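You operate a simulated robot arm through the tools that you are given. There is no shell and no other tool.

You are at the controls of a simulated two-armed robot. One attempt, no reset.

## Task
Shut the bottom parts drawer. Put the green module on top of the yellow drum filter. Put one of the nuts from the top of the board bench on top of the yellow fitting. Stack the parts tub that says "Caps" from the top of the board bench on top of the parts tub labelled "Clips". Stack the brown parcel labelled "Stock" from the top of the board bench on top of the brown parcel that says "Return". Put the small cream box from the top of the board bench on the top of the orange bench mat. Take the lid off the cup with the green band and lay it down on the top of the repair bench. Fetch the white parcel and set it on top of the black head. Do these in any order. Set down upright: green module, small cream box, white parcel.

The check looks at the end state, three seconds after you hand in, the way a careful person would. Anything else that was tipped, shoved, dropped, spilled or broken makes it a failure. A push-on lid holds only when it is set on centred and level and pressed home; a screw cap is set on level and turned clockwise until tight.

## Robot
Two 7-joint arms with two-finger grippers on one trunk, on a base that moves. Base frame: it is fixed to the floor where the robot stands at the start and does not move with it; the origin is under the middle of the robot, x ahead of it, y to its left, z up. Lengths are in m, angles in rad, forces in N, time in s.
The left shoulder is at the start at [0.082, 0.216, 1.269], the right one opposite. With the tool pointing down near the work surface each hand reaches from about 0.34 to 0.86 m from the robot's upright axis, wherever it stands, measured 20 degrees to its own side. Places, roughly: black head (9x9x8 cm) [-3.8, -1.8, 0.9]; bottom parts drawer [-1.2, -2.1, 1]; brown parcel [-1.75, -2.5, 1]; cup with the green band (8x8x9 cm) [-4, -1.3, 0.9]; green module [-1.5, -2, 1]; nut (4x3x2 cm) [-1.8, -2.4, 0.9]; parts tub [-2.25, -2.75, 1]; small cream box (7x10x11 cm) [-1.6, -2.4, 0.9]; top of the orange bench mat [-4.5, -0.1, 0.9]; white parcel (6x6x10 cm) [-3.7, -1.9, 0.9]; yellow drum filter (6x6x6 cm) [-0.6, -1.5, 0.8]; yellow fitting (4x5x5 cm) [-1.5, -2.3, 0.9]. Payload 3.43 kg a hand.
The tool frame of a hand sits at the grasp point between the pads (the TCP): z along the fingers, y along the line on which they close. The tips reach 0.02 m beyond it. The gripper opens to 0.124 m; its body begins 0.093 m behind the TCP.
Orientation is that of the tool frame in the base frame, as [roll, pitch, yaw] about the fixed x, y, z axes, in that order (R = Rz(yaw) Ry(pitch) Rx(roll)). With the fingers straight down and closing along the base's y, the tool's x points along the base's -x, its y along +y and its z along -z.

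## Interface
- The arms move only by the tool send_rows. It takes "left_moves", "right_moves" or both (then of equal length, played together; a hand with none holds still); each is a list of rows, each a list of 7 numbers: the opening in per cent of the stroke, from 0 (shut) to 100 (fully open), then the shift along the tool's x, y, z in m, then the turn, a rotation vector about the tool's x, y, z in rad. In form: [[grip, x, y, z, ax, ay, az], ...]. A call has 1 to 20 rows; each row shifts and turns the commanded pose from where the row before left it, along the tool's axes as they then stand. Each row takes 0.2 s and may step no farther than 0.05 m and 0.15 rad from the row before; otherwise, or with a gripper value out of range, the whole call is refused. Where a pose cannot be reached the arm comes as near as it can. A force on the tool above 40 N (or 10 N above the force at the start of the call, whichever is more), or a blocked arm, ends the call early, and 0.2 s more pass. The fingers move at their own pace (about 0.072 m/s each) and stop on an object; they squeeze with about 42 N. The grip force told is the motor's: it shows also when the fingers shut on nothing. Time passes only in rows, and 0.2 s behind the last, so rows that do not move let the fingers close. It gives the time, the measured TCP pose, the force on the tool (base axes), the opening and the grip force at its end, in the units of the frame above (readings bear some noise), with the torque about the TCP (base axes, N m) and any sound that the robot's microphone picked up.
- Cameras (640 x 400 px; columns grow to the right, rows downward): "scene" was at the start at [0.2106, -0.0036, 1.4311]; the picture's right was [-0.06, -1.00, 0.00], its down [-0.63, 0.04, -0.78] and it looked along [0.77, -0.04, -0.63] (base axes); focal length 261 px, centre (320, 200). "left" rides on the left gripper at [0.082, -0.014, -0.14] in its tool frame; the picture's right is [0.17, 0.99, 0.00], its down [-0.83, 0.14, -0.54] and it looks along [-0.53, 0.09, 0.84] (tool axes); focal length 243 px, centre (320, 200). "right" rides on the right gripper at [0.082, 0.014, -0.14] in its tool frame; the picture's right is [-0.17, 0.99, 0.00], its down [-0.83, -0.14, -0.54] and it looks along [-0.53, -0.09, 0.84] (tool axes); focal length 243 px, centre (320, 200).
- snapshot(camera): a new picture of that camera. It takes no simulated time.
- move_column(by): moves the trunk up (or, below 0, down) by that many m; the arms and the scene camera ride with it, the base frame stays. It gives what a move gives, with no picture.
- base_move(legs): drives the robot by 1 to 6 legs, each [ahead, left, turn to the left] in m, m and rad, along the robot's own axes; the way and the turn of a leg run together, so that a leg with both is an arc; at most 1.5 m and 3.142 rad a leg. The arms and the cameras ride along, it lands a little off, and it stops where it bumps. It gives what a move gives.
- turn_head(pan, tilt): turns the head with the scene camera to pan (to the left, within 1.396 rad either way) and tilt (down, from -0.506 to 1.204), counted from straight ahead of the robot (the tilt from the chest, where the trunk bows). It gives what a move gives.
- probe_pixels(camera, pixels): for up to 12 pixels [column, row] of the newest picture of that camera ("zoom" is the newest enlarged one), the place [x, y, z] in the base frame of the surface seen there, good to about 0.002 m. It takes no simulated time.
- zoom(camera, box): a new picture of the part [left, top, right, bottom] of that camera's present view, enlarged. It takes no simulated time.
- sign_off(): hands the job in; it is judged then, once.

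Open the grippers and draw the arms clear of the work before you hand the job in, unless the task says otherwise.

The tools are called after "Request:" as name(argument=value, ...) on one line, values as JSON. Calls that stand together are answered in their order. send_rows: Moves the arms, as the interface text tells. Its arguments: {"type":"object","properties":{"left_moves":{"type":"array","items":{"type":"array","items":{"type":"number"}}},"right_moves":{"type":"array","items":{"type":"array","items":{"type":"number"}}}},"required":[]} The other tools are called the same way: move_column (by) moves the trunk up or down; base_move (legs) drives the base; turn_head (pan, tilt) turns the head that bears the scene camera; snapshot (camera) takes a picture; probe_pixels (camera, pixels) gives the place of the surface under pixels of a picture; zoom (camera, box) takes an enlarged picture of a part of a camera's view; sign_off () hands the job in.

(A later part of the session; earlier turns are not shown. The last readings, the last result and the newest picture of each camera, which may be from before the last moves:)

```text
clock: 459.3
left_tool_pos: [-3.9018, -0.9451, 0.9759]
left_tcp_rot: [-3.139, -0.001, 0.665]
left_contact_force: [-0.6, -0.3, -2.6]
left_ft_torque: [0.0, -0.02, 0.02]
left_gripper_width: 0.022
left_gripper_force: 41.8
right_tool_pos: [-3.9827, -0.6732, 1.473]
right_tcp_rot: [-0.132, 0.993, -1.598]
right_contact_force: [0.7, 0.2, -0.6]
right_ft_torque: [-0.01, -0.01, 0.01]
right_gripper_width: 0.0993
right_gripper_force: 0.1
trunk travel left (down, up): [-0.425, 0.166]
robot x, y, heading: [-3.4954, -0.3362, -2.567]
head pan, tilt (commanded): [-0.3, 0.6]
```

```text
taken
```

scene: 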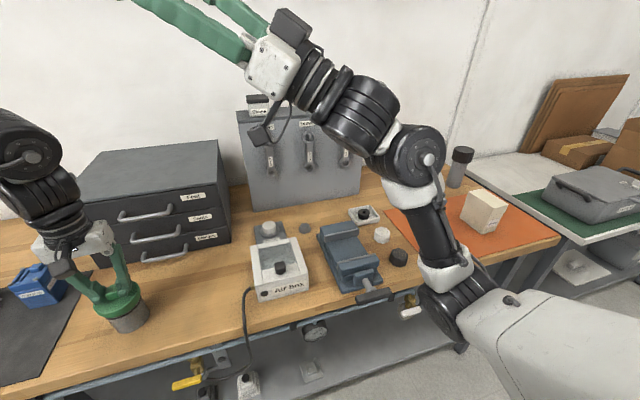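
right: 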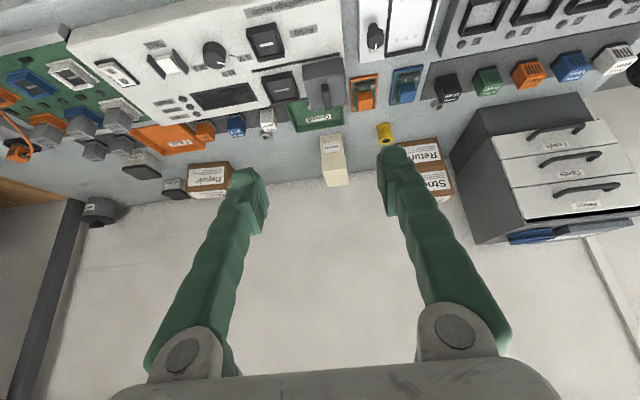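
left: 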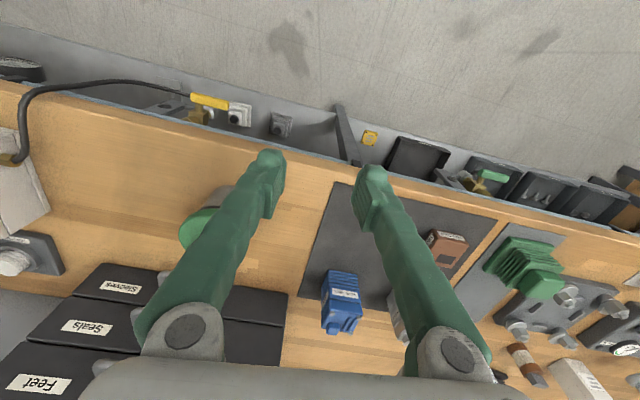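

The right hand now points left with the elbow outside — just what I need. I pitch it the rest of the way to horizontal.

Request:
send_rows(right_moves=[[100, 0.046, 0, 0, 0, 0.14, 0], [100, 0.046, 0, 0, 0, 0.14, 0], [100, 0.046, 0, 0, 0, 0.14, 0], [100, 0.046, 0, 0, 0, 0.14, 0], [100, 0, 0, 0, 0, 0, 0]])

Request:
snapshot(camera="scene")

Request:
snapshot(camera="right")

```text
clock: 460.5
left_tool_pos: [-3.9, -0.9459, 0.9759]
left_tcp_rot: [-3.139, -0.001, 0.665]
left_contact_force: [0.2, 0.7, -3.3]
left_ft_torque: [-0.02, -0.01, -0.04]
left_gripper_width: 0.0218
left_gripper_force: 42.2
right_tool_pos: [-3.9904, -0.7386, 1.3049]
right_tcp_rot: [-1.382, 1.499, -2.868]
right_contact_force: [0.7, 0.0, 0.2]
right_ft_torque: [0.02, 0.02, -0.04]
right_gripper_width: 0.124
right_gripper_force: 0.0
trunk travel left (down, up): [-0.425, 0.166]
robot x, y, heading: [-3.4954, -0.3396, -2.567]
head pan, tilt (commanded): [-0.3, 0.6]
```

```text
taken
```

scene: 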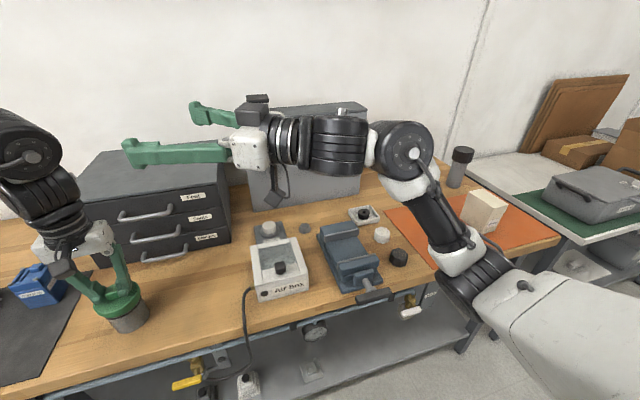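

```text
taken
```

right: 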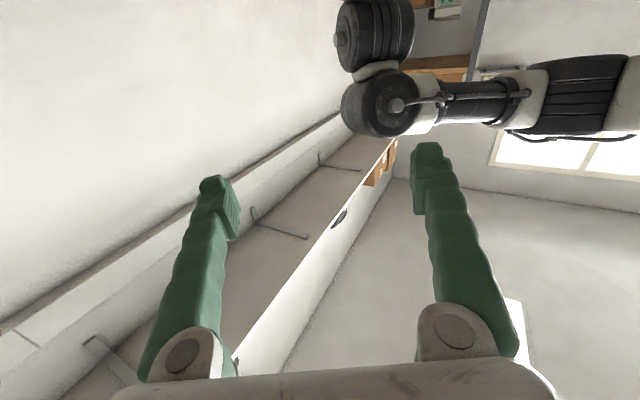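

The right hand now points left, horizontal, at z 1.305 with the elbow outside. I draw it back along its fingers 0.14 m and lower it to z≈1.08, ready to take the cup's body.

Request:
send_rows(right_moves=[[100, 0, 0, -0.035, 0, 0, 0], [100, 0, 0, -0.035, 0, 0, 0], [100, 0, 0, -0.035, 0, 0, 0], [100, 0, 0, -0.035, 0, 0, 0], [100, 0.045, 0, 0, 0, 0, 0], [100, 0.045, 0, 0, 0, 0, 0], [100, 0.045, 0, 0, 0, 0, 0], [100, 0.045, 0, 0, 0, 0, 0], [100, 0.045, 0, 0, 0, 0, 0], [100, 0, 0, 0, 0, 0, 0]])

Request:
snapshot(camera="scene")

```text
clock: 462.7
left_tool_pos: [-3.9015, -0.9451, 0.9764]
left_tcp_rot: [-3.141, 0.001, 0.664]
left_contact_force: [-0.7, 0.4, -1.7]
left_ft_torque: [-0.02, 0.02, 0.02]
left_gripper_width: 0.022
left_gripper_force: 42.4
right_tool_pos: [-4.0158, -0.6027, 1.0762]
right_tcp_rot: [-1.356, 1.497, -2.843]
right_contact_force: [-0.4, -0.5, -0.7]
right_ft_torque: [0.03, 0.01, 0.02]
right_gripper_width: 0.1238
right_gripper_force: 0.1
trunk travel left (down, up): [-0.425, 0.166]
robot x, y, heading: [-3.4981, -0.3309, -2.565]
head pan, tilt (commanded): [-0.3, 0.6]
```

```text
taken
```

scene: 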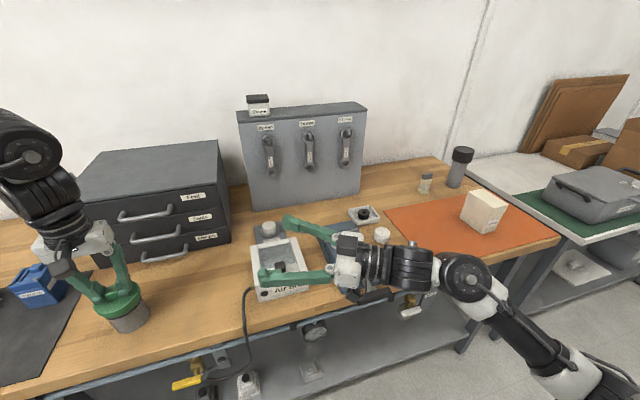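

Right hand is ready at (f 0.58, l −0.05, z 1.08). Now I lift the cup with the left hand to z 1.166 and bring it toward the centre in front of the right fingers.

Request:
send_rows(left_moves=[[8, 0, 0, -0.03, 0, 0, 0], [8, 0, 0, -0.04, 0, 0, 0], [8, 0, 0, -0.04, 0, 0, 0], [8, 0, 0, -0.04, 0, 0, 0], [8, 0, 0, -0.04, 0, 0, 0], [8, 0.0057, -0.0396, 0, 0, 0, 0], [8, 0.0057, -0.0396, 0, 0, 0, 0], [8, 0.0057, -0.0396, 0, 0, 0, 0], [8, 0, 0, 0, 0, 0, 0]])

Request:
snapshot(camera="scene")

```text
clock: 464.7
left_tool_pos: [-3.9602, -0.8411, 1.1674]
left_tcp_rot: [-3.141, -0.001, 0.666]
left_contact_force: [0.8, 0.3, -3.9]
left_ft_torque: [0.03, 0.0, 0.01]
left_gripper_width: 0.0218
left_gripper_force: 42.0
right_tool_pos: [-4.0156, -0.6034, 1.078]
right_tcp_rot: [-1.367, 1.5, -2.856]
right_contact_force: [-0.2, 0.9, -0.5]
right_ft_torque: [-0.03, 0.04, 0.03]
right_gripper_width: 0.1243
right_gripper_force: 0.1
trunk travel left (down, up): [-0.425, 0.166]
robot x, y, heading: [-3.4993, -0.3385, -2.568]
head pan, tilt (commanded): [-0.3, 0.6]
```

```text
taken
```

scene: 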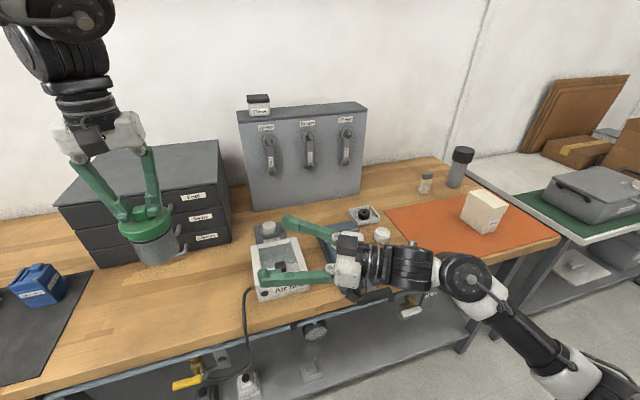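

Going well. Two more rows bring the cup to the meeting point.

Request:
send_rows(left_moves=[[8, 0.0053, -0.027, 0, 0, 0, 0], [8, 0.0052, -0.027, 0, 0, 0, 0], [8, 0, -0.026, 0, 0, 0, 0], [8, 0, 0, 0, 0, 0, 0]])

Request:
snapshot(camera="scene")

Request:
snapshot(camera="right")

```text
clock: 465.7
left_tool_pos: [-4.0015, -0.7717, 1.1667]
left_tcp_rot: [-3.14, 0.0, 0.665]
left_contact_force: [0.7, -0.4, -3.3]
left_ft_torque: [0.0, 0.01, 0.01]
left_gripper_width: 0.0221
left_gripper_force: 42.2
right_tool_pos: [-4.016, -0.6027, 1.0778]
right_tcp_rot: [-1.362, 1.499, -2.852]
right_contact_force: [0.6, 0.1, 0.0]
right_ft_torque: [0.01, 0.02, -0.02]
right_gripper_width: 0.1241
right_gripper_force: 0.1
trunk travel left (down, up): [-0.425, 0.166]
robot x, y, heading: [-3.497, -0.3384, -2.565]
head pan, tilt (commanded): [-0.3, 0.6]
```

```text
taken
```

scene: 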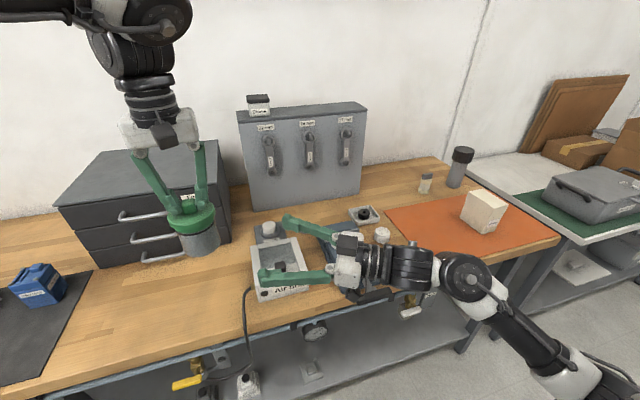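

```text
taken
```

right: 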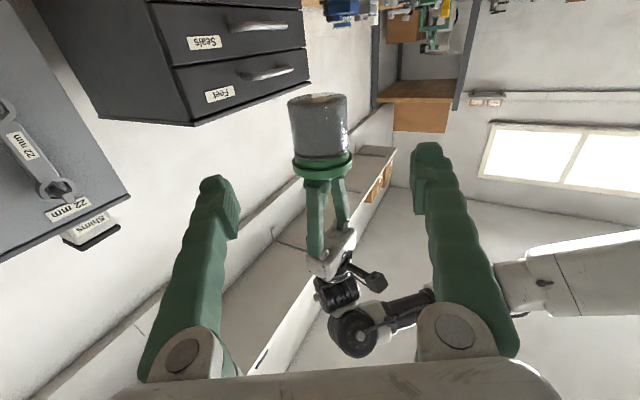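

The cup is dead centre between the right fingers, 0.17 m ahead. I advance the right hand along its fingers in steps.

Request:
send_rows(right_moves=[[100, 0, 0, 0.04, 0, 0, 0], [100, 0, 0, 0.04, 0, 0, 0], [100, 0, 0, 0.04, 0, 0, 0], [100, 0, 0, 0, 0, 0, 0]])

Request:
snapshot(camera="scene")

Request:
snapshot(camera="right")

```text
clock: 466.7
left_tool_pos: [-4.0012, -0.7708, 1.1665]
left_tcp_rot: [-3.141, 0.0, 0.666]
left_contact_force: [0.5, 0.4, -3.9]
left_ft_torque: [0.01, -0.03, -0.04]
left_gripper_width: 0.022
left_gripper_force: 42.2
right_tool_pos: [-4.006, -0.7251, 1.0795]
right_tcp_rot: [-1.355, 1.499, -2.841]
right_contact_force: [-0.9, -1.0, 0.0]
right_ft_torque: [0.0, 0.0, 0.0]
right_gripper_width: 0.1243
right_gripper_force: 0.0
trunk travel left (down, up): [-0.425, 0.166]
robot x, y, heading: [-3.4968, -0.3375, -2.566]
head pan, tilt (commanded): [-0.3, 0.6]
```

```text
taken
```

scene: 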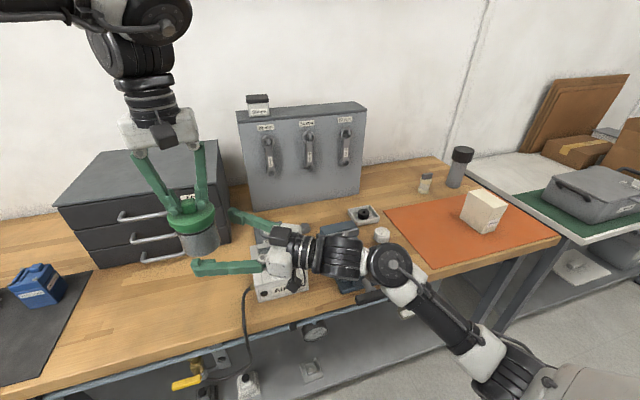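

```text
taken
```

right: 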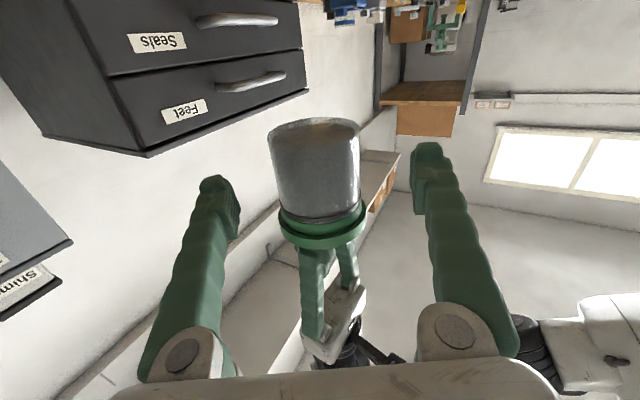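

Height matches the middle of the cup's body. I advance the last 4.5 cm.

Request:
send_rows(right_moves=[[100, 0, 0, 0.025, 0, 0, 0], [100, 0, 0, 0.02, 0, 0, 0], [100, 0, 0, 0, 0, 0, 0]])

Request:
snapshot(camera="right")

Request:
zoom(camera="scene", box=[110, 110, 330, 320])

```text
clock: 467.5
left_tool_pos: [-4.0028, -0.7696, 1.1662]
left_tcp_rot: [-3.142, -0.002, 0.666]
left_contact_force: [-0.5, 0.2, -3.9]
left_ft_torque: [-0.01, -0.04, -0.02]
left_gripper_width: 0.0218
left_gripper_force: 42.0
right_tool_pos: [-4.0012, -0.7699, 1.0804]
right_tcp_rot: [-1.357, 1.497, -2.843]
right_contact_force: [0.2, 0.1, 1.0]
right_ft_torque: [0.02, -0.01, 0.01]
right_gripper_width: 0.1238
right_gripper_force: 0.0
trunk travel left (down, up): [-0.425, 0.166]
robot x, y, heading: [-3.4992, -0.3368, -2.573]
head pan, tilt (commanded): [-0.3, 0.6]
```

```text
taken
```

right: 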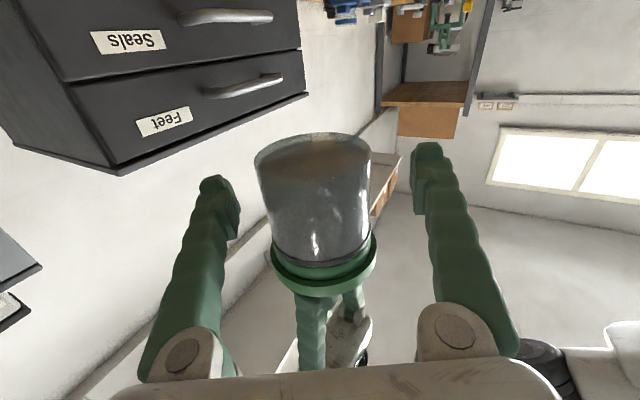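

```text
1.90 times, centred on (220, 215) of scene
```

zoom: 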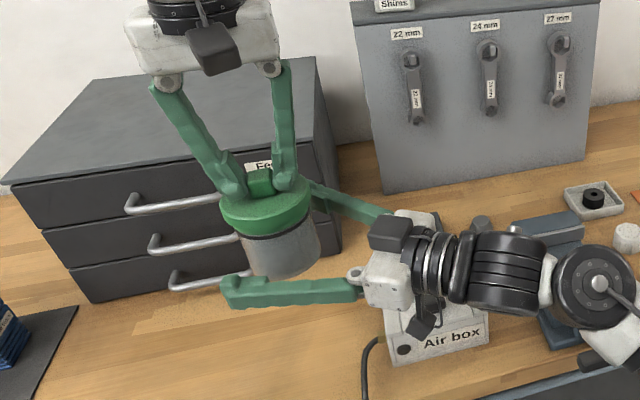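

Both tool points coincide in plan. I close the right gripper on the cup's body.

Request:
send_rows(right_moves=[[75, 0, 0, 0, 0, 0, 0], [60, 0, 0, 0, 0, 0, 0], [45, 0, 0, 0, 0, 0, 0], [40, 0, 0, 0, 0, 0, 0], [40, 0, 0, 0, 0, 0, 0], [40, 0, 0, 0, 0, 0, 0]])

Request:
snapshot(camera="right")

```text
clock: 468.9
left_tool_pos: [-4.0027, -0.772, 1.167]
left_tcp_rot: [-3.138, 0.002, 0.666]
left_contact_force: [5.4, 1.6, -0.3]
left_ft_torque: [0.08, -0.16, 0.1]
left_gripper_width: 0.0221
left_gripper_force: 41.6
right_tool_pos: [-4.0012, -0.7708, 1.0804]
right_tcp_rot: [-1.367, 1.501, -2.856]
right_contact_force: [-5.7, -0.7, 0.2]
right_ft_torque: [0.05, -0.29, -0.06]
right_gripper_width: 0.0725
right_gripper_force: 41.8
trunk travel left (down, up): [-0.425, 0.166]
robot x, y, heading: [-3.4983, -0.3397, -2.571]
head pan, tilt (commanded): [-0.3, 0.6]
heard: snap
```

```text
taken
```

right: 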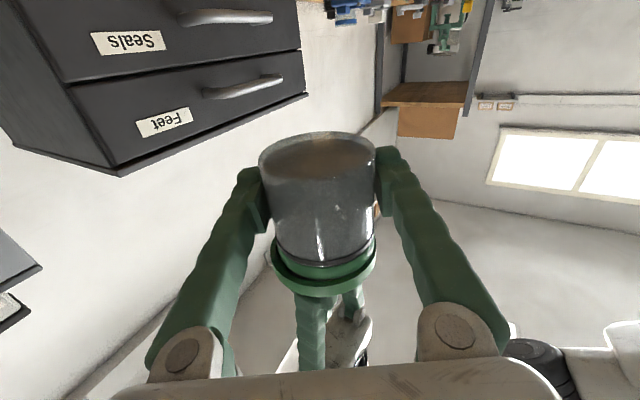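

A "snap" was heard and the right hand holds the body (72.5 mm). I pull the lid straight up slowly with the left hand.

Request:
send_rows(left_moves=[[8, 0, 0, -0.005, 0, 0, 0], [8, 0, 0, -0.008, 0, 0, 0], [8, 0, 0, -0.01, 0, 0, 0], [8, 0, 0, 0, 0, 0, 0]])

Request:
snapshot(camera="right")

Request:
zoom(camera="scene", box=[110, 110, 330, 320])

```text
clock: 469.9
left_tool_pos: [-4.0028, -0.7767, 1.1921]
left_tcp_rot: [-3.129, 0.002, 0.676]
left_contact_force: [0.1, 0.0, -0.8]
left_ft_torque: [-0.02, 0.02, -0.03]
left_gripper_width: 0.0221
left_gripper_force: 42.0
right_tool_pos: [-4.0003, -0.771, 1.0795]
right_tcp_rot: [-1.362, 1.5, -2.846]
right_contact_force: [-0.2, 0.2, 0.2]
right_ft_torque: [-0.01, -0.02, 0.01]
right_gripper_width: 0.0718
right_gripper_force: 41.9
trunk travel left (down, up): [-0.425, 0.166]
robot x, y, heading: [-3.4959, -0.3352, -2.569]
head pan, tilt (commanded): [-0.3, 0.6]
```

```text
taken
```

right: 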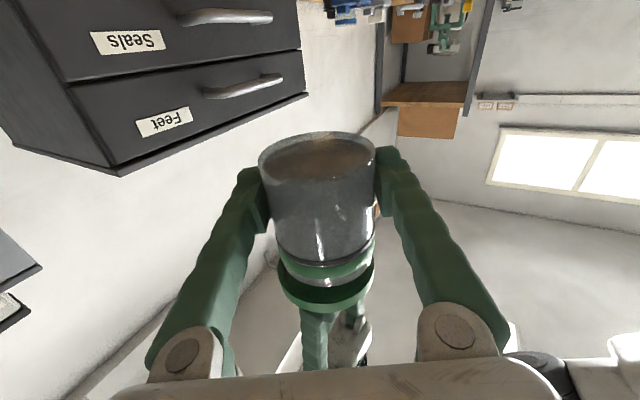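

```text
1.90 times, centred on (220, 215) of scene
```

zoom: 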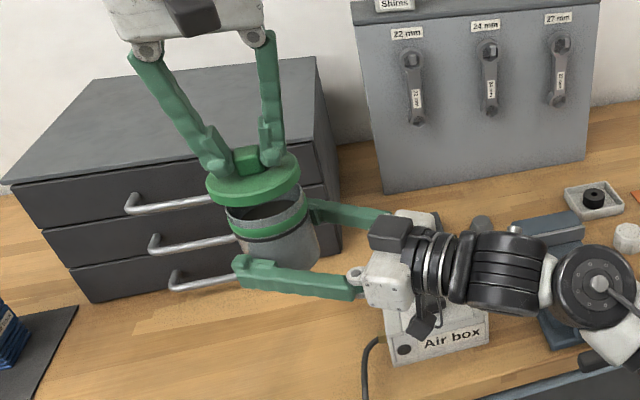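

The lid is off: the left hand has it and the right hand holds the open cup with its green band. I raise the lid 3 cm more and move it left, clear of the cup.

Request:
send_rows(left_moves=[[8, 0, 0, -0.015, 0, 0, 0], [8, 0, 0, -0.015, 0, 0, 0], [8, 0, 0.03, 0, 0, 0, 0], [8, 0, 0.04, 0, 0, 0, 0], [8, 0, 0.04, 0, 0, 0, 0], [8, 0, 0.04, 0, 0, 0, 0], [8, 0, 0.04, 0, 0, 0, 0], [8, 0, 0, 0, 0, 0, 0]])

Request:
snapshot(camera="scene")

Request:
snapshot(camera="left")

```text
clock: 471.7
left_tool_pos: [-3.8865, -0.9214, 1.2221]
left_tcp_rot: [-3.14, 0.0, 0.666]
left_contact_force: [-0.9, -0.7, 0.1]
left_ft_torque: [-0.03, -0.01, 0.01]
left_gripper_width: 0.0219
left_gripper_force: 42.6
right_tool_pos: [-4.0014, -0.7702, 1.0799]
right_tcp_rot: [-1.348, 1.497, -2.835]
right_contact_force: [0.5, -0.3, 0.2]
right_ft_torque: [-0.04, -0.01, 0.0]
right_gripper_width: 0.0722
right_gripper_force: 42.5
trunk travel left (down, up): [-0.425, 0.166]
robot x, y, heading: [-3.4958, -0.3357, -2.57]
head pan, tilt (commanded): [-0.3, 0.6]
```

```text
taken
```

scene: 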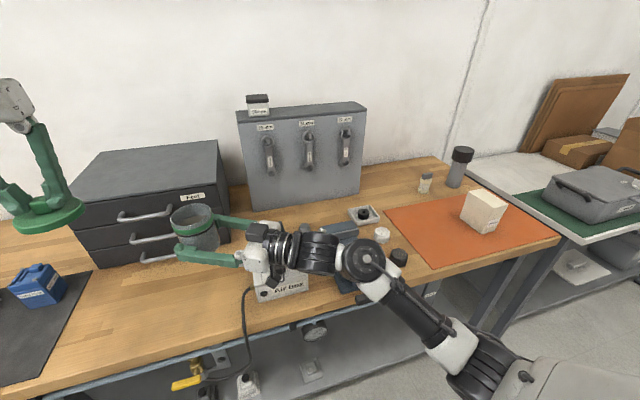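

```text
taken
```

left: 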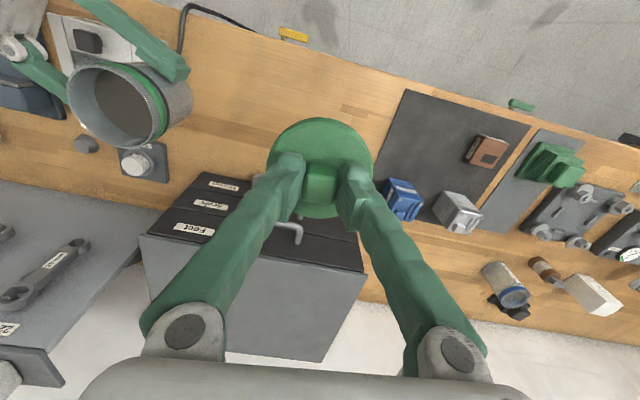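

Now I lower the lid to the free bench spot in front of the drawers (where the cup stood).

Request:
send_rows(left_moves=[[8, -0.016, 0.0055, 0.04, 0, 0, 0], [8, -0.016, 0.0055, 0.04, 0, 0, 0], [8, 0, 0, 0.048, 0, 0, 0], [8, 0, 0, 0.048, 0, 0, 0], [8, 0, 0, 0.048, 0, 0, 0], [8, 0, 0, 0.048, 0, 0, 0], [8, 0, 0, 0, 0, 0, 0]])

Request:
turn_head(pan=0.2, tilt=0.8)

Request:
snapshot(camera="scene")

```text
clock: 473.3
left_tool_pos: [-3.9025, -0.9483, 0.9472]
left_tcp_rot: [-3.141, 0.002, 0.664]
left_contact_force: [0.8, 0.5, -0.4]
left_ft_torque: [0.02, -0.01, -0.01]
left_gripper_width: 0.0221
left_gripper_force: 42.3
right_tool_pos: [-4.0018, -0.7694, 1.0792]
right_tcp_rot: [-1.349, 1.498, -2.838]
right_contact_force: [-0.5, 0.5, 0.8]
right_ft_torque: [-0.05, 0.02, 0.01]
right_gripper_width: 0.0718
right_gripper_force: 42.0
trunk travel left (down, up): [-0.425, 0.166]
robot x, y, heading: [-3.4961, -0.3378, -2.569]
head pan, tilt (commanded): [-0.3, 0.6]
```

```text
clock: 474.2
left_tool_pos: [-3.9016, -0.948, 0.9471]
left_tcp_rot: [-3.138, -0.001, 0.667]
left_contact_force: [1.0, -0.5, -0.6]
left_ft_torque: [-0.02, -0.01, 0.0]
left_gripper_width: 0.0221
left_gripper_force: 42.6
right_tool_pos: [-4.0015, -0.7699, 1.0803]
right_tcp_rot: [-1.358, 1.497, -2.846]
right_contact_force: [0.3, -1.0, 0.4]
right_ft_torque: [0.02, 0.01, 0.0]
right_gripper_width: 0.072
right_gripper_force: 41.7
trunk travel left (down, up): [-0.425, 0.166]
robot x, y, heading: [-3.4941, -0.3369, -2.566]
head pan, tilt (commanded): [0.201, 0.799]
```

```text
taken
```

scene: 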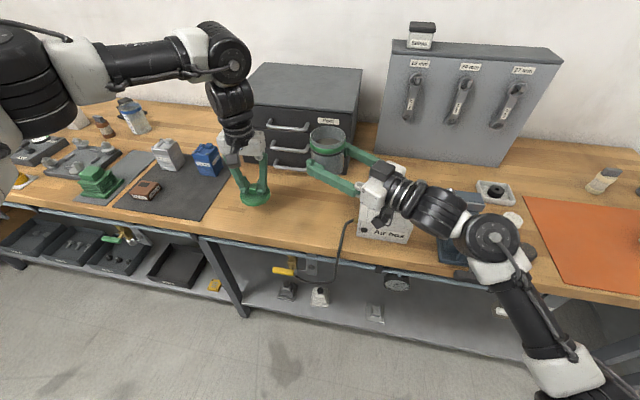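

The lid is about 3 cm above the bench. I lower it and creep to contact.

Request:
send_rows(left_moves=[[8, 0, 0, 0.02, 0, 0, 0], [8, 0, 0, 0.008, 0, 0, 0], [8, 0, 0, 0.003, 0, 0, 0], [8, 0, 0, 0, 0, 0, 0]])

Request:
send_rows(left_moves=[[8, 0, 0, 0.003, 0, 0, 0], [8, 0, 0, 0, 0, 0, 0]])

Request:
zoom(camera="scene", box=[200, 110, 340, 240])

```text
clock: 475.2
left_tool_pos: [-3.9036, -0.9506, 0.9188]
left_tcp_rot: [-3.141, 0.001, 0.663]
left_contact_force: [0.0, -0.1, -0.2]
left_ft_torque: [0.02, 0.03, -0.01]
left_gripper_width: 0.0221
left_gripper_force: 42.5
right_tool_pos: [-4.0028, -0.7698, 1.0785]
right_tcp_rot: [-1.358, 1.5, -2.847]
right_contact_force: [1.4, -0.2, -0.9]
right_ft_torque: [0.03, 0.0, -0.03]
right_gripper_width: 0.0716
right_gripper_force: 42.2
trunk travel left (down, up): [-0.425, 0.166]
robot x, y, heading: [-3.4911, -0.3369, -2.564]
head pan, tilt (commanded): [0.201, 0.799]
```

```text
clock: 475.8
left_tool_pos: [-3.9038, -0.9503, 0.9136]
left_tcp_rot: [-3.138, 0.0, 0.665]
left_contact_force: [0.1, 0.1, -0.2]
left_ft_torque: [0.01, -0.02, -0.01]
left_gripper_width: 0.022
left_gripper_force: 41.5
right_tool_pos: [-4.0023, -0.7699, 1.0794]
right_tcp_rot: [-1.357, 1.5, -2.844]
right_contact_force: [-0.1, 0.3, -0.8]
right_ft_torque: [0.03, -0.01, 0.02]
right_gripper_width: 0.0717
right_gripper_force: 42.3
trunk travel left (down, up): [-0.425, 0.166]
robot x, y, heading: [-3.4985, -0.3346, -2.569]
head pan, tilt (commanded): [0.201, 0.799]
```

```text
3.08 times, centred on (270, 175) of scene
```

zoom: 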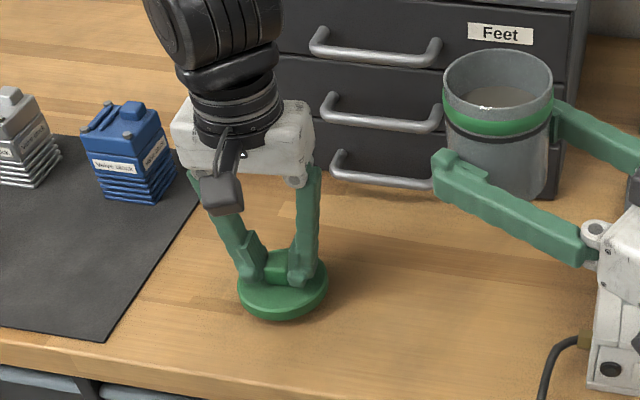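

The lid is only a thin disc (the band belongs to the cup). I keep lowering in small steps until it touches.

Request:
send_rows(left_moves=[[8, 0, 0, 0.005, 0, 0, 0], [8, 0, 0, 0.003, 0, 0, 0], [8, 0, 0, 0, 0, 0, 0]])

Request:
send_rows(left_moves=[[8, 0, 0, 0.003, 0, 0, 0], [8, 0, 0, 0, 0, 0, 0]])

Request:
send_rows(left_moves=[[8, 0, 0, 0.003, 0, 0, 0], [8, 0, 0, 0, 0, 0, 0]])

Request:
zoom(camera="scene", box=[220, 150, 300, 230])

```text
clock: 476.6
left_tool_pos: [-3.9044, -0.9482, 0.905]
left_tcp_rot: [-3.141, -0.002, 0.666]
left_contact_force: [0.3, -0.1, 0.0]
left_ft_torque: [-0.04, -0.01, 0.0]
left_gripper_width: 0.0219
left_gripper_force: 42.5
right_tool_pos: [-4.0014, -0.7707, 1.081]
right_tcp_rot: [-1.359, 1.495, -2.845]
right_contact_force: [-0.8, -0.4, 0.4]
right_ft_torque: [0.02, 0.02, -0.02]
right_gripper_width: 0.0715
right_gripper_force: 41.7
trunk travel left (down, up): [-0.425, 0.166]
robot x, y, heading: [-3.4952, -0.3369, -2.568]
head pan, tilt (commanded): [0.201, 0.799]
```

```text
clock: 477.2
left_tool_pos: [-3.9042, -0.9496, 0.903]
left_tcp_rot: [-3.14, 0.0, 0.667]
left_contact_force: [-0.1, -0.3, -1.4]
left_ft_torque: [0.03, 0.02, 0.01]
left_gripper_width: 0.0217
left_gripper_force: 42.1
right_tool_pos: [-4.0018, -0.7712, 1.0787]
right_tcp_rot: [-1.358, 1.498, -2.844]
right_contact_force: [0.0, 0.4, 0.3]
right_ft_torque: [0.02, 0.01, 0.01]
right_gripper_width: 0.0715
right_gripper_force: 42.2
trunk travel left (down, up): [-0.425, 0.166]
robot x, y, heading: [-3.496, -0.3343, -2.569]
head pan, tilt (commanded): [0.201, 0.799]
```

```text
clock: 477.8
left_tool_pos: [-3.9043, -0.9492, 0.8998]
left_tcp_rot: [-3.14, 0.0, 0.668]
left_contact_force: [0.7, 0.1, -0.1]
left_ft_torque: [-0.01, 0.02, 0.02]
left_gripper_width: 0.0223
left_gripper_force: 42.0
right_tool_pos: [-4.0018, -0.7709, 1.0796]
right_tcp_rot: [-1.359, 1.497, -2.844]
right_contact_force: [0.5, 0.4, -0.4]
right_ft_torque: [0.02, 0.0, -0.02]
right_gripper_width: 0.0715
right_gripper_force: 42.0
trunk travel left (down, up): [-0.425, 0.166]
robot x, y, heading: [-3.4969, -0.3394, -2.568]
head pan, tilt (commanded): [0.201, 0.799]
```

```text
5.00 times, centred on (260, 190) of scene
```

zoom: 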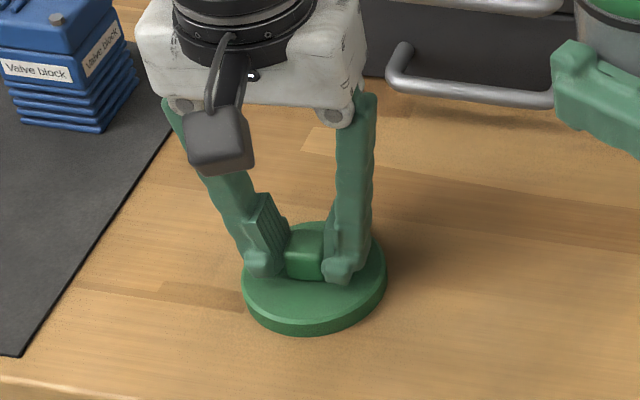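

Very close now. Two more small steps.

Request:
send_rows(left_moves=[[8, 0, 0, 0.003, 0, 0, 0], [8, 0, 0, 0, 0, 0, 0]])

Request:
send_rows(left_moves=[[8, 0, 0, 0.002, 0, 0, 0], [8, 0, 0, 0, 0, 0, 0]])

Request:
send_rows(left_moves=[[8, 0, 0, 0.002, 0, 0, 0], [8, 0, 0, 0, 0, 0, 0]])

```text
clock: 478.4
left_tool_pos: [-3.9049, -0.9496, 0.8987]
left_tcp_rot: [-3.141, 0.005, 0.666]
left_contact_force: [-1.2, -3.7, 21.1]
left_ft_torque: [0.08, -0.16, -0.03]
left_gripper_width: 0.0217
left_gripper_force: 42.0
right_tool_pos: [-4.0005, -0.77, 1.081]
right_tcp_rot: [-1.346, 1.497, -2.834]
right_contact_force: [0.1, -1.2, 0.3]
right_ft_torque: [0.01, 0.02, -0.01]
right_gripper_width: 0.0713
right_gripper_force: 41.9
trunk travel left (down, up): [-0.425, 0.166]
robot x, y, heading: [-3.4935, -0.3352, -2.57]
head pan, tilt (commanded): [0.201, 0.799]
```

```text
clock: 479.0
left_tool_pos: [-3.9038, -0.9484, 0.8997]
left_tcp_rot: [-3.137, 0.007, 0.667]
left_contact_force: [6.0, 3.7, 18.4]
left_ft_torque: [0.25, -0.33, 0.01]
left_gripper_width: 0.0217
left_gripper_force: 42.0
right_tool_pos: [-4.0003, -0.7688, 1.0789]
right_tcp_rot: [-1.384, 1.5, -2.871]
right_contact_force: [-0.1, -0.7, -3.2]
right_ft_torque: [-0.05, 0.02, 0.0]
right_gripper_width: 0.0712
right_gripper_force: 42.0
trunk travel left (down, up): [-0.425, 0.166]
robot x, y, heading: [-3.496, -0.3402, -2.567]
head pan, tilt (commanded): [0.201, 0.799]
stopped in row 2 (left hand): the force on the tool passed its limit at 41 N (the readings are from after the stop); the commanded pose is now the measured one
```

```text
clock: 479.6
left_tool_pos: [-3.9042, -0.9498, 0.8987]
left_tcp_rot: [-3.139, 0.014, 0.667]
left_contact_force: [2.8, -2.8, 35.9]
left_ft_torque: [0.34, -0.5, 0.02]
left_gripper_width: 0.0219
left_gripper_force: 42.2
right_tool_pos: [-4.0002, -0.7681, 1.0816]
right_tcp_rot: [-1.341, 1.496, -2.827]
right_contact_force: [0.8, 0.3, -3.8]
right_ft_torque: [0.01, 0.02, 0.01]
right_gripper_width: 0.0712
right_gripper_force: 42.1
trunk travel left (down, up): [-0.425, 0.166]
robot x, y, heading: [-3.4972, -0.3363, -2.566]
head pan, tilt (commanded): [0.201, 0.799]
```

The lid is on the bench (pressing a bit hard). I ease up and release it, then lift the hand.

Request:
send_rows(left_moves=[[8, 0, 0, -0.003, 0, 0, 0], [8, 0, 0, 0, 0, 0, 0], [25, 0, 0, 0, 0, 0, 0], [45, 0, 0, 0, 0, 0, 0], [45, 0, 0, 0, 0, 0, 0], [45, 0, 0, -0.03, 0, -0.014, 0], [45, 0, 0, -0.045, 0, 0, 0], [45, 0, 0, -0.045, 0, 0, 0], [45, 0, 0, -0.045, 0, 0, 0], [45, 0, 0, 0, 0, 0, 0]])

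Request:
snapshot(camera="scene")

Request:
snapshot(camera="left")

```text
clock: 481.8
left_tool_pos: [-3.9029, -0.9489, 1.0633]
left_tcp_rot: [-3.14, 0.02, 0.666]
left_contact_force: [-0.2, 0.0, 0.6]
left_ft_torque: [-0.02, -0.03, -0.03]
left_gripper_width: 0.0558
left_gripper_force: 0.0
right_tool_pos: [-4.0016, -0.7714, 1.08]
right_tcp_rot: [-1.368, 1.5, -2.855]
right_contact_force: [0.1, 0.0, -3.5]
right_ft_torque: [0.02, -0.01, -0.02]
right_gripper_width: 0.0709
right_gripper_force: 41.7
trunk travel left (down, up): [-0.425, 0.166]
robot x, y, heading: [-3.4965, -0.3368, -2.571]
head pan, tilt (commanded): [0.201, 0.799]
```

```text
taken
```

scene: 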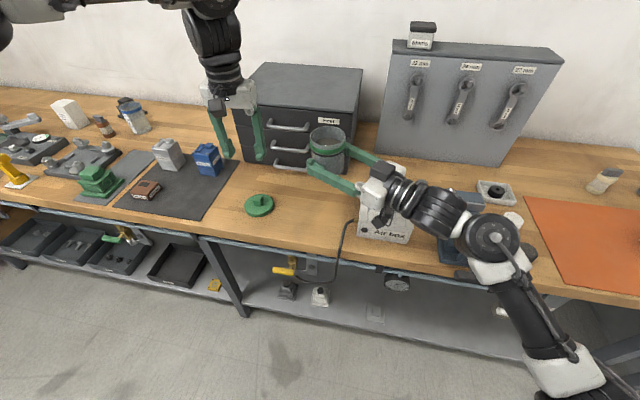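

```text
taken
```

left: 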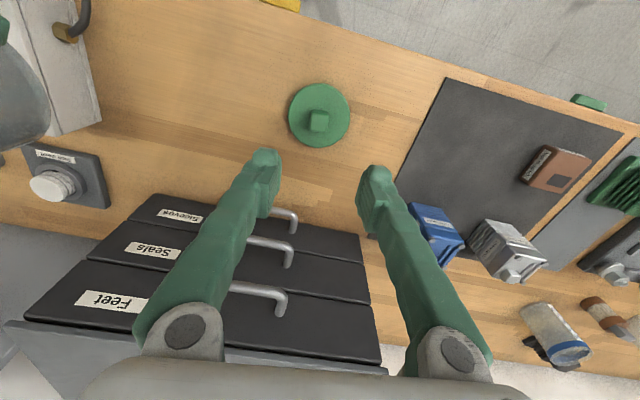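

The lid lies flat on the repair bench. Now the left hand takes the open cup from the right hand: I raise it, turn it so its fingers fit between the right fingers, and move above the cup.

Request:
send_rows(left_moves=[[80, 0, 0, -0.045, 0, 0.02, 0], [80, 0, 0, -0.045, 0, 0, 0], [80, 0, 0, -0.045, 0, 0, 0], [80, 0, 0, 0, 0, 0, 0.146], [80, 0, 0, 0, 0, 0, 0.146], [80, 0, 0, 0, 0, 0, 0.146], [80, 0, 0, 0, 0, 0, 0.145], [80, -0.0167, -0.037, 0, 0, 0, 0], [80, -0.0167, -0.037, 0, 0, 0, 0], [80, -0.0167, -0.037, 0, 0, 0, 0], [80, -0.0167, -0.037, 0, 0, 0, 0], [80, -0.0169, -0.0371, 0, 0, 0, 0], [80, 0, 0, 0, 0, 0, 0]])

Request:
snapshot(camera="left")

Request:
snapshot(camera="scene")

```text
clock: 484.6
left_tool_pos: [-3.9992, -0.783, 1.2023]
left_tcp_rot: [-3.123, 0.012, 0.102]
left_contact_force: [0.6, -0.8, -0.9]
left_ft_torque: [0.01, 0.03, 0.03]
left_gripper_width: 0.0993
left_gripper_force: 0.0
right_tool_pos: [-4.0007, -0.7708, 1.079]
right_tcp_rot: [-1.372, 1.497, -2.86]
right_contact_force: [0.7, -1.0, -3.1]
right_ft_torque: [-0.03, 0.0, -0.04]
right_gripper_width: 0.0709
right_gripper_force: 41.8
trunk travel left (down, up): [-0.425, 0.166]
robot x, y, heading: [-3.4958, -0.3361, -2.567]
head pan, tilt (commanded): [0.201, 0.799]
```

```text
taken
```

left: 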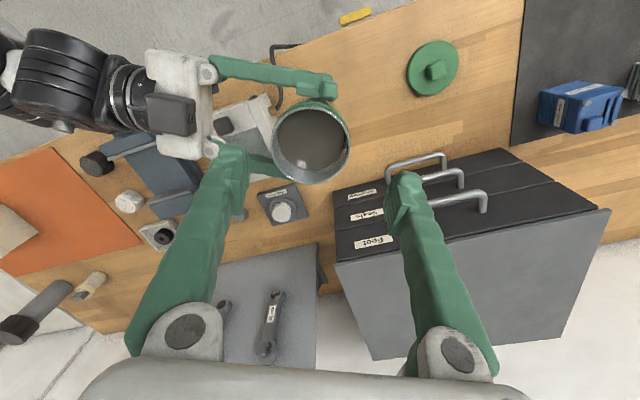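

```text
taken
```

scene: 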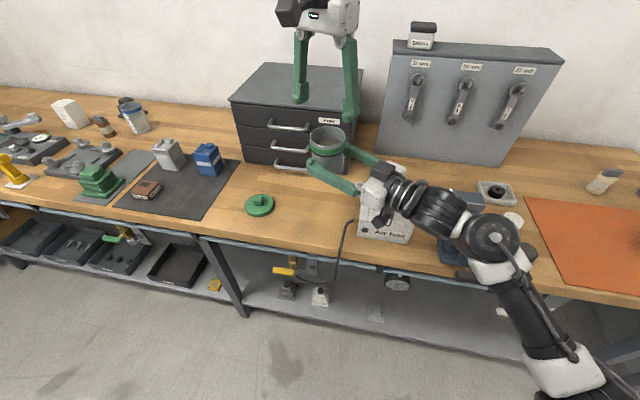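

The cup's mouth is right below the left hand (12 mm off). I correct and level, then descend so the left pads straddle the rim between the right fingers.

Request:
send_rows(left_moves=[[80, -0.001, -0.0118, 0.02, -0.0186, 0.012, 0], [80, 0, 0, 0.02, 0, 0, 0], [80, 0, 0, 0, 0, 0, 0]])

Request:
snapshot(camera="left")

```text
clock: 485.4
left_tool_pos: [-4.0012, -0.7602, 1.1579]
left_tcp_rot: [3.121, -0.014, 0.083]
left_contact_force: [-0.4, 0.2, 0.6]
left_ft_torque: [0.0, 0.03, -0.01]
left_gripper_width: 0.0991
left_gripper_force: 0.0
right_tool_pos: [-4.0006, -0.7701, 1.0806]
right_tcp_rot: [-1.36, 1.498, -2.847]
right_contact_force: [0.6, 0.9, -3.8]
right_ft_torque: [0.04, 0.0, -0.01]
right_gripper_width: 0.0708
right_gripper_force: 41.8
trunk travel left (down, up): [-0.425, 0.166]
robot x, y, heading: [-3.4956, -0.3376, -2.564]
head pan, tilt (commanded): [0.201, 0.799]
```

```text
taken
```

left: 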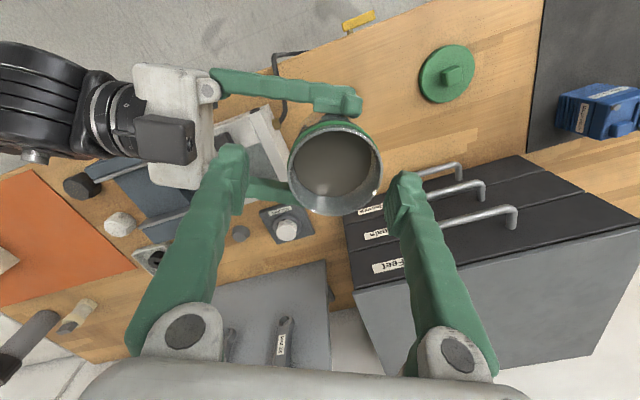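

Now it is 1 cm to the other side (the earlier offset was only sag at the reach limit). I undo that correction and continue.

Request:
send_rows(left_moves=[[80, 0, 0.0105, 0, 0.0205, -0.014, 0], [80, 0, 0, 0.015, 0, 0, 0], [80, 0, 0, 0, 0, 0, 0]])

Request:
snapshot(camera="left")

Request:
zoom(camera="scene", box=[260, 50, 440, 230])

```text
clock: 486.2
left_tool_pos: [-4.0013, -0.7707, 1.1436]
left_tcp_rot: [-3.137, 0.003, 0.083]
left_contact_force: [-0.5, 0.2, -0.4]
left_ft_torque: [-0.06, 0.0, 0.01]
left_gripper_width: 0.0993
left_gripper_force: 0.1
right_tool_pos: [-4.0025, -0.7711, 1.0802]
right_tcp_rot: [-1.356, 1.495, -2.845]
right_contact_force: [-0.4, -0.4, -3.4]
right_ft_torque: [-0.01, 0.01, -0.03]
right_gripper_width: 0.0705
right_gripper_force: 41.7
trunk travel left (down, up): [-0.425, 0.166]
robot x, y, heading: [-3.4953, -0.3386, -2.569]
head pan, tilt (commanded): [0.201, 0.799]
```

```text
taken
```

left: 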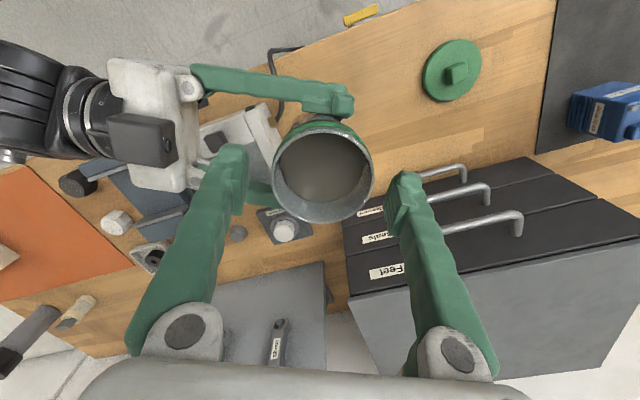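

```text
2.22 times, centred on (350, 140) of scene
```

zoom: 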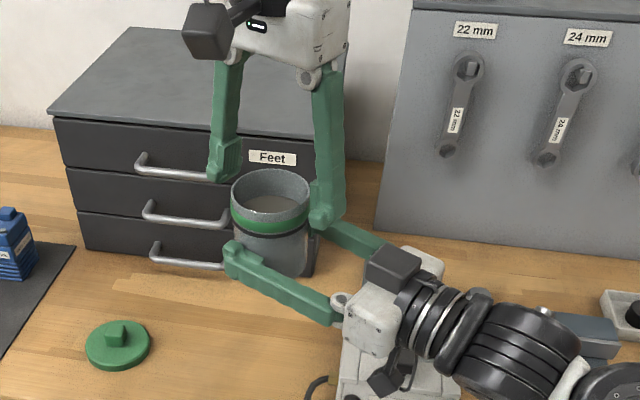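

Aligned on the cup. I descend 3.8 cm so the pads overlap the rim, then close the left gripper.

Request:
send_rows(left_moves=[[80, 0, 0, 0.015, 0, 0, 0], [80, 0, 0, 0.013, 0, 0, 0], [80, 0, 0, 0.01, 0, 0, 0], [80, 0, 0, 0, 0, 0, 0]])

Request:
snapshot(camera="left")

```text
clock: 487.2
left_tool_pos: [-4.0019, -0.7701, 1.1057]
left_tcp_rot: [-3.139, 0.004, 0.084]
left_contact_force: [0.1, 0.4, 0.9]
left_ft_torque: [0.02, 0.0, 0.01]
left_gripper_width: 0.0991
left_gripper_force: 0.1
right_tool_pos: [-4.0015, -0.7689, 1.0804]
right_tcp_rot: [-1.358, 1.497, -2.846]
right_contact_force: [-0.5, 0.1, -3.5]
right_ft_torque: [0.01, 0.01, -0.02]
right_gripper_width: 0.0706
right_gripper_force: 42.0
trunk travel left (down, up): [-0.425, 0.166]
robot x, y, heading: [-3.4954, -0.3385, -2.573]
head pan, tilt (commanded): [0.201, 0.799]
```

```text
taken
```

left: 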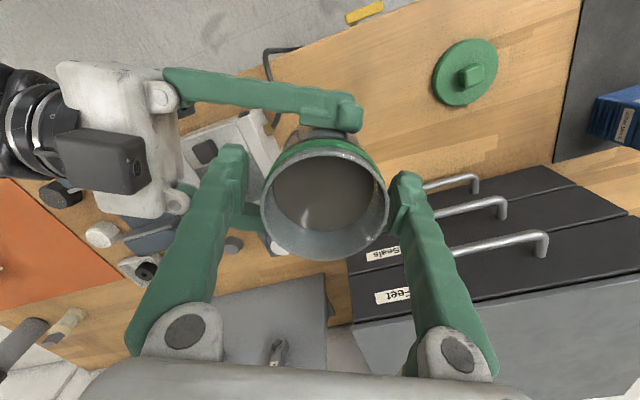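

The mouth is centred between the left pads. I close the left gripper on the cup.

Request:
send_rows(left_moves=[[65, 0, 0, 0, 0, 0, 0], [50, 0, 0, 0, 0, 0, 0], [45, 0, 0, 0, 0, 0, 0], [45, 0, 0, 0, 0, 0, 0]])

Request:
snapshot(camera="left")

```text
clock: 488.2
left_tool_pos: [-4.0021, -0.7713, 1.1051]
left_tcp_rot: [-3.14, 0.003, 0.086]
left_contact_force: [-1.9, -15.8, 0.4]
left_ft_torque: [-0.35, 0.62, 0.12]
left_gripper_width: 0.0723
left_gripper_force: 42.0
right_tool_pos: [-4.0011, -0.7703, 1.08]
right_tcp_rot: [-1.351, 1.5, -2.839]
right_contact_force: [2.3, 15.6, -1.2]
right_ft_torque: [-0.08, -0.59, -0.08]
right_gripper_width: 0.0704
right_gripper_force: 42.0
trunk travel left (down, up): [-0.425, 0.166]
robot x, y, heading: [-3.4945, -0.3356, -2.572]
head pan, tilt (commanded): [0.201, 0.799]
```

```text
taken
```

left: 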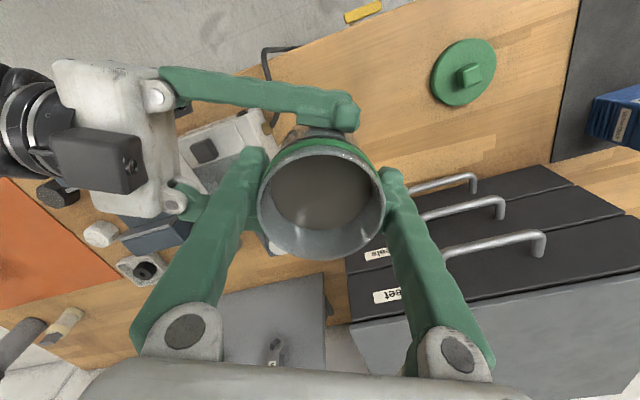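

Both hands hold the cup. I open the right hand and draw it back along its fingers.

Request:
send_rows(right_moves=[[60, 0, 0, 0, 0, 0, 0], [80, 0, 0, 0, 0, 0, 0], [100, 0, 0, 0, 0, 0, 0], [100, 0, 0, 0, 0, 0, 0], [100, 0, 0, -0.04, 0, 0, 0], [100, 0, 0, -0.04, 0, 0, 0], [100, 0, 0, -0.04, 0, 0, 0], [100, 0, 0, -0.03, 0, 0, 0], [100, 0, 0, 0, 0, 0, 0]])

Request:
snapshot(camera="scene")

```text
clock: 490.2
left_tool_pos: [-4.0022, -0.7702, 1.1053]
left_tcp_rot: [-3.138, 0.002, 0.085]
left_contact_force: [0.6, -1.2, 0.3]
left_ft_torque: [-0.01, 0.01, 0.0]
left_gripper_width: 0.0725
left_gripper_force: 42.0
right_tool_pos: [-4.0136, -0.6224, 1.0787]
right_tcp_rot: [-1.368, 1.5, -2.852]
right_contact_force: [-0.1, -0.4, 0.5]
right_ft_torque: [0.01, 0.03, -0.02]
right_gripper_width: 0.1241
right_gripper_force: 0.0
trunk travel left (down, up): [-0.425, 0.166]
robot x, y, heading: [-3.4966, -0.3398, -2.569]
head pan, tilt (commanded): [0.201, 0.799]
```

```text
taken
```

scene: 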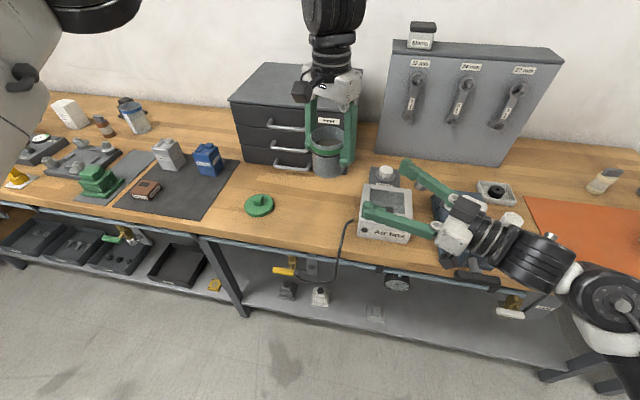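

The cup is in the left hand alone. I raise the right hand and fold it upright again, out of the way.

Request:
send_rows(right_moves=[[60, -0.045, 0, 0, 0, 0, 0], [60, -0.045, 0, 0, 0, 0, 0], [60, -0.045, 0, 0, 0, 0, 0], [60, -0.045, 0, 0, 0, 0, 0], [60, -0.046, 0, 0, 0, -0.14, 0], [60, -0.046, 0, 0, 0, -0.14, 0], [60, -0.046, 0, 0, 0, -0.14, 0], [60, -0.046, 0, 0, 0, -0.14, 0], [60, -0.046, 0, 0, 0, -0.14, 0], [60, -0.046, 0, 0, 0, -0.14, 0], [60, -0.046, 0, 0, 0, -0.14, 0], [60, -0.046, 0, 0, 0, -0.14, 0], [60, 0, 0, 0, 0, 0, 0]])

Request:
snapshot(camera="scene")

```text
clock: 493.0
left_tool_pos: [-4.002, -0.7693, 1.1058]
left_tcp_rot: [-3.136, 0.003, 0.084]
left_contact_force: [0.5, 0.0, -0.2]
left_ft_torque: [0.01, 0.03, -0.01]
left_gripper_width: 0.0724
left_gripper_force: 41.8
right_tool_pos: [-3.9956, -0.4465, 1.5613]
right_tcp_rot: [-0.079, 0.434, -1.519]
right_contact_force: [0.6, 0.0, 0.1]
right_ft_torque: [0.03, 0.0, 0.03]
right_gripper_width: 0.0743
right_gripper_force: 0.0
trunk travel left (down, up): [-0.425, 0.166]
robot x, y, heading: [-3.4978, -0.3383, -2.565]
head pan, tilt (commanded): [0.201, 0.799]
```

```text
taken
```

scene: 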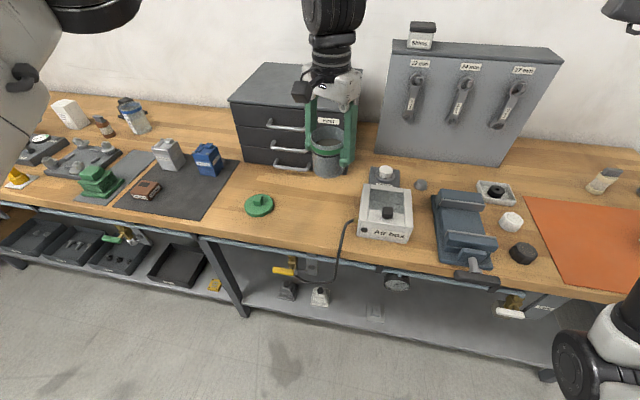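

The left force reading shows little weight, so I zoom in to make sure the cup is really held by the left hand.

Request:
zoom(camera="scene", box=[270, 60, 400, 200])

Request:
snapshot(camera="left")

```text
2.86 times, centred on (335, 130) of scene
```

zoom: 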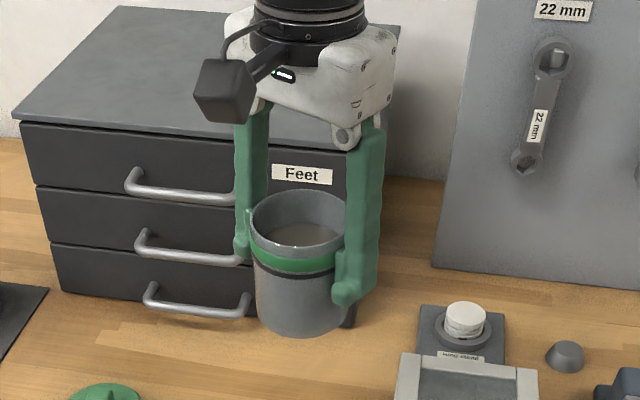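

```text
taken
```

left: 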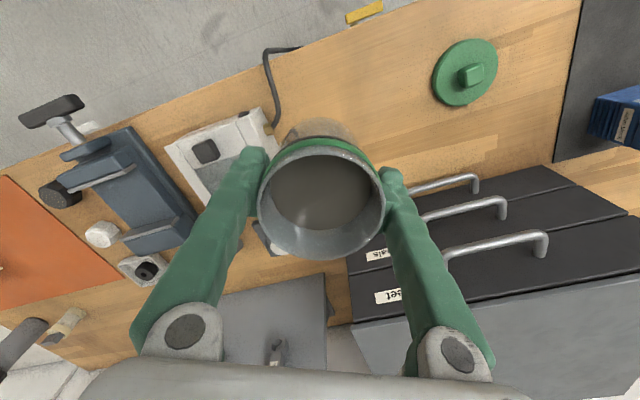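

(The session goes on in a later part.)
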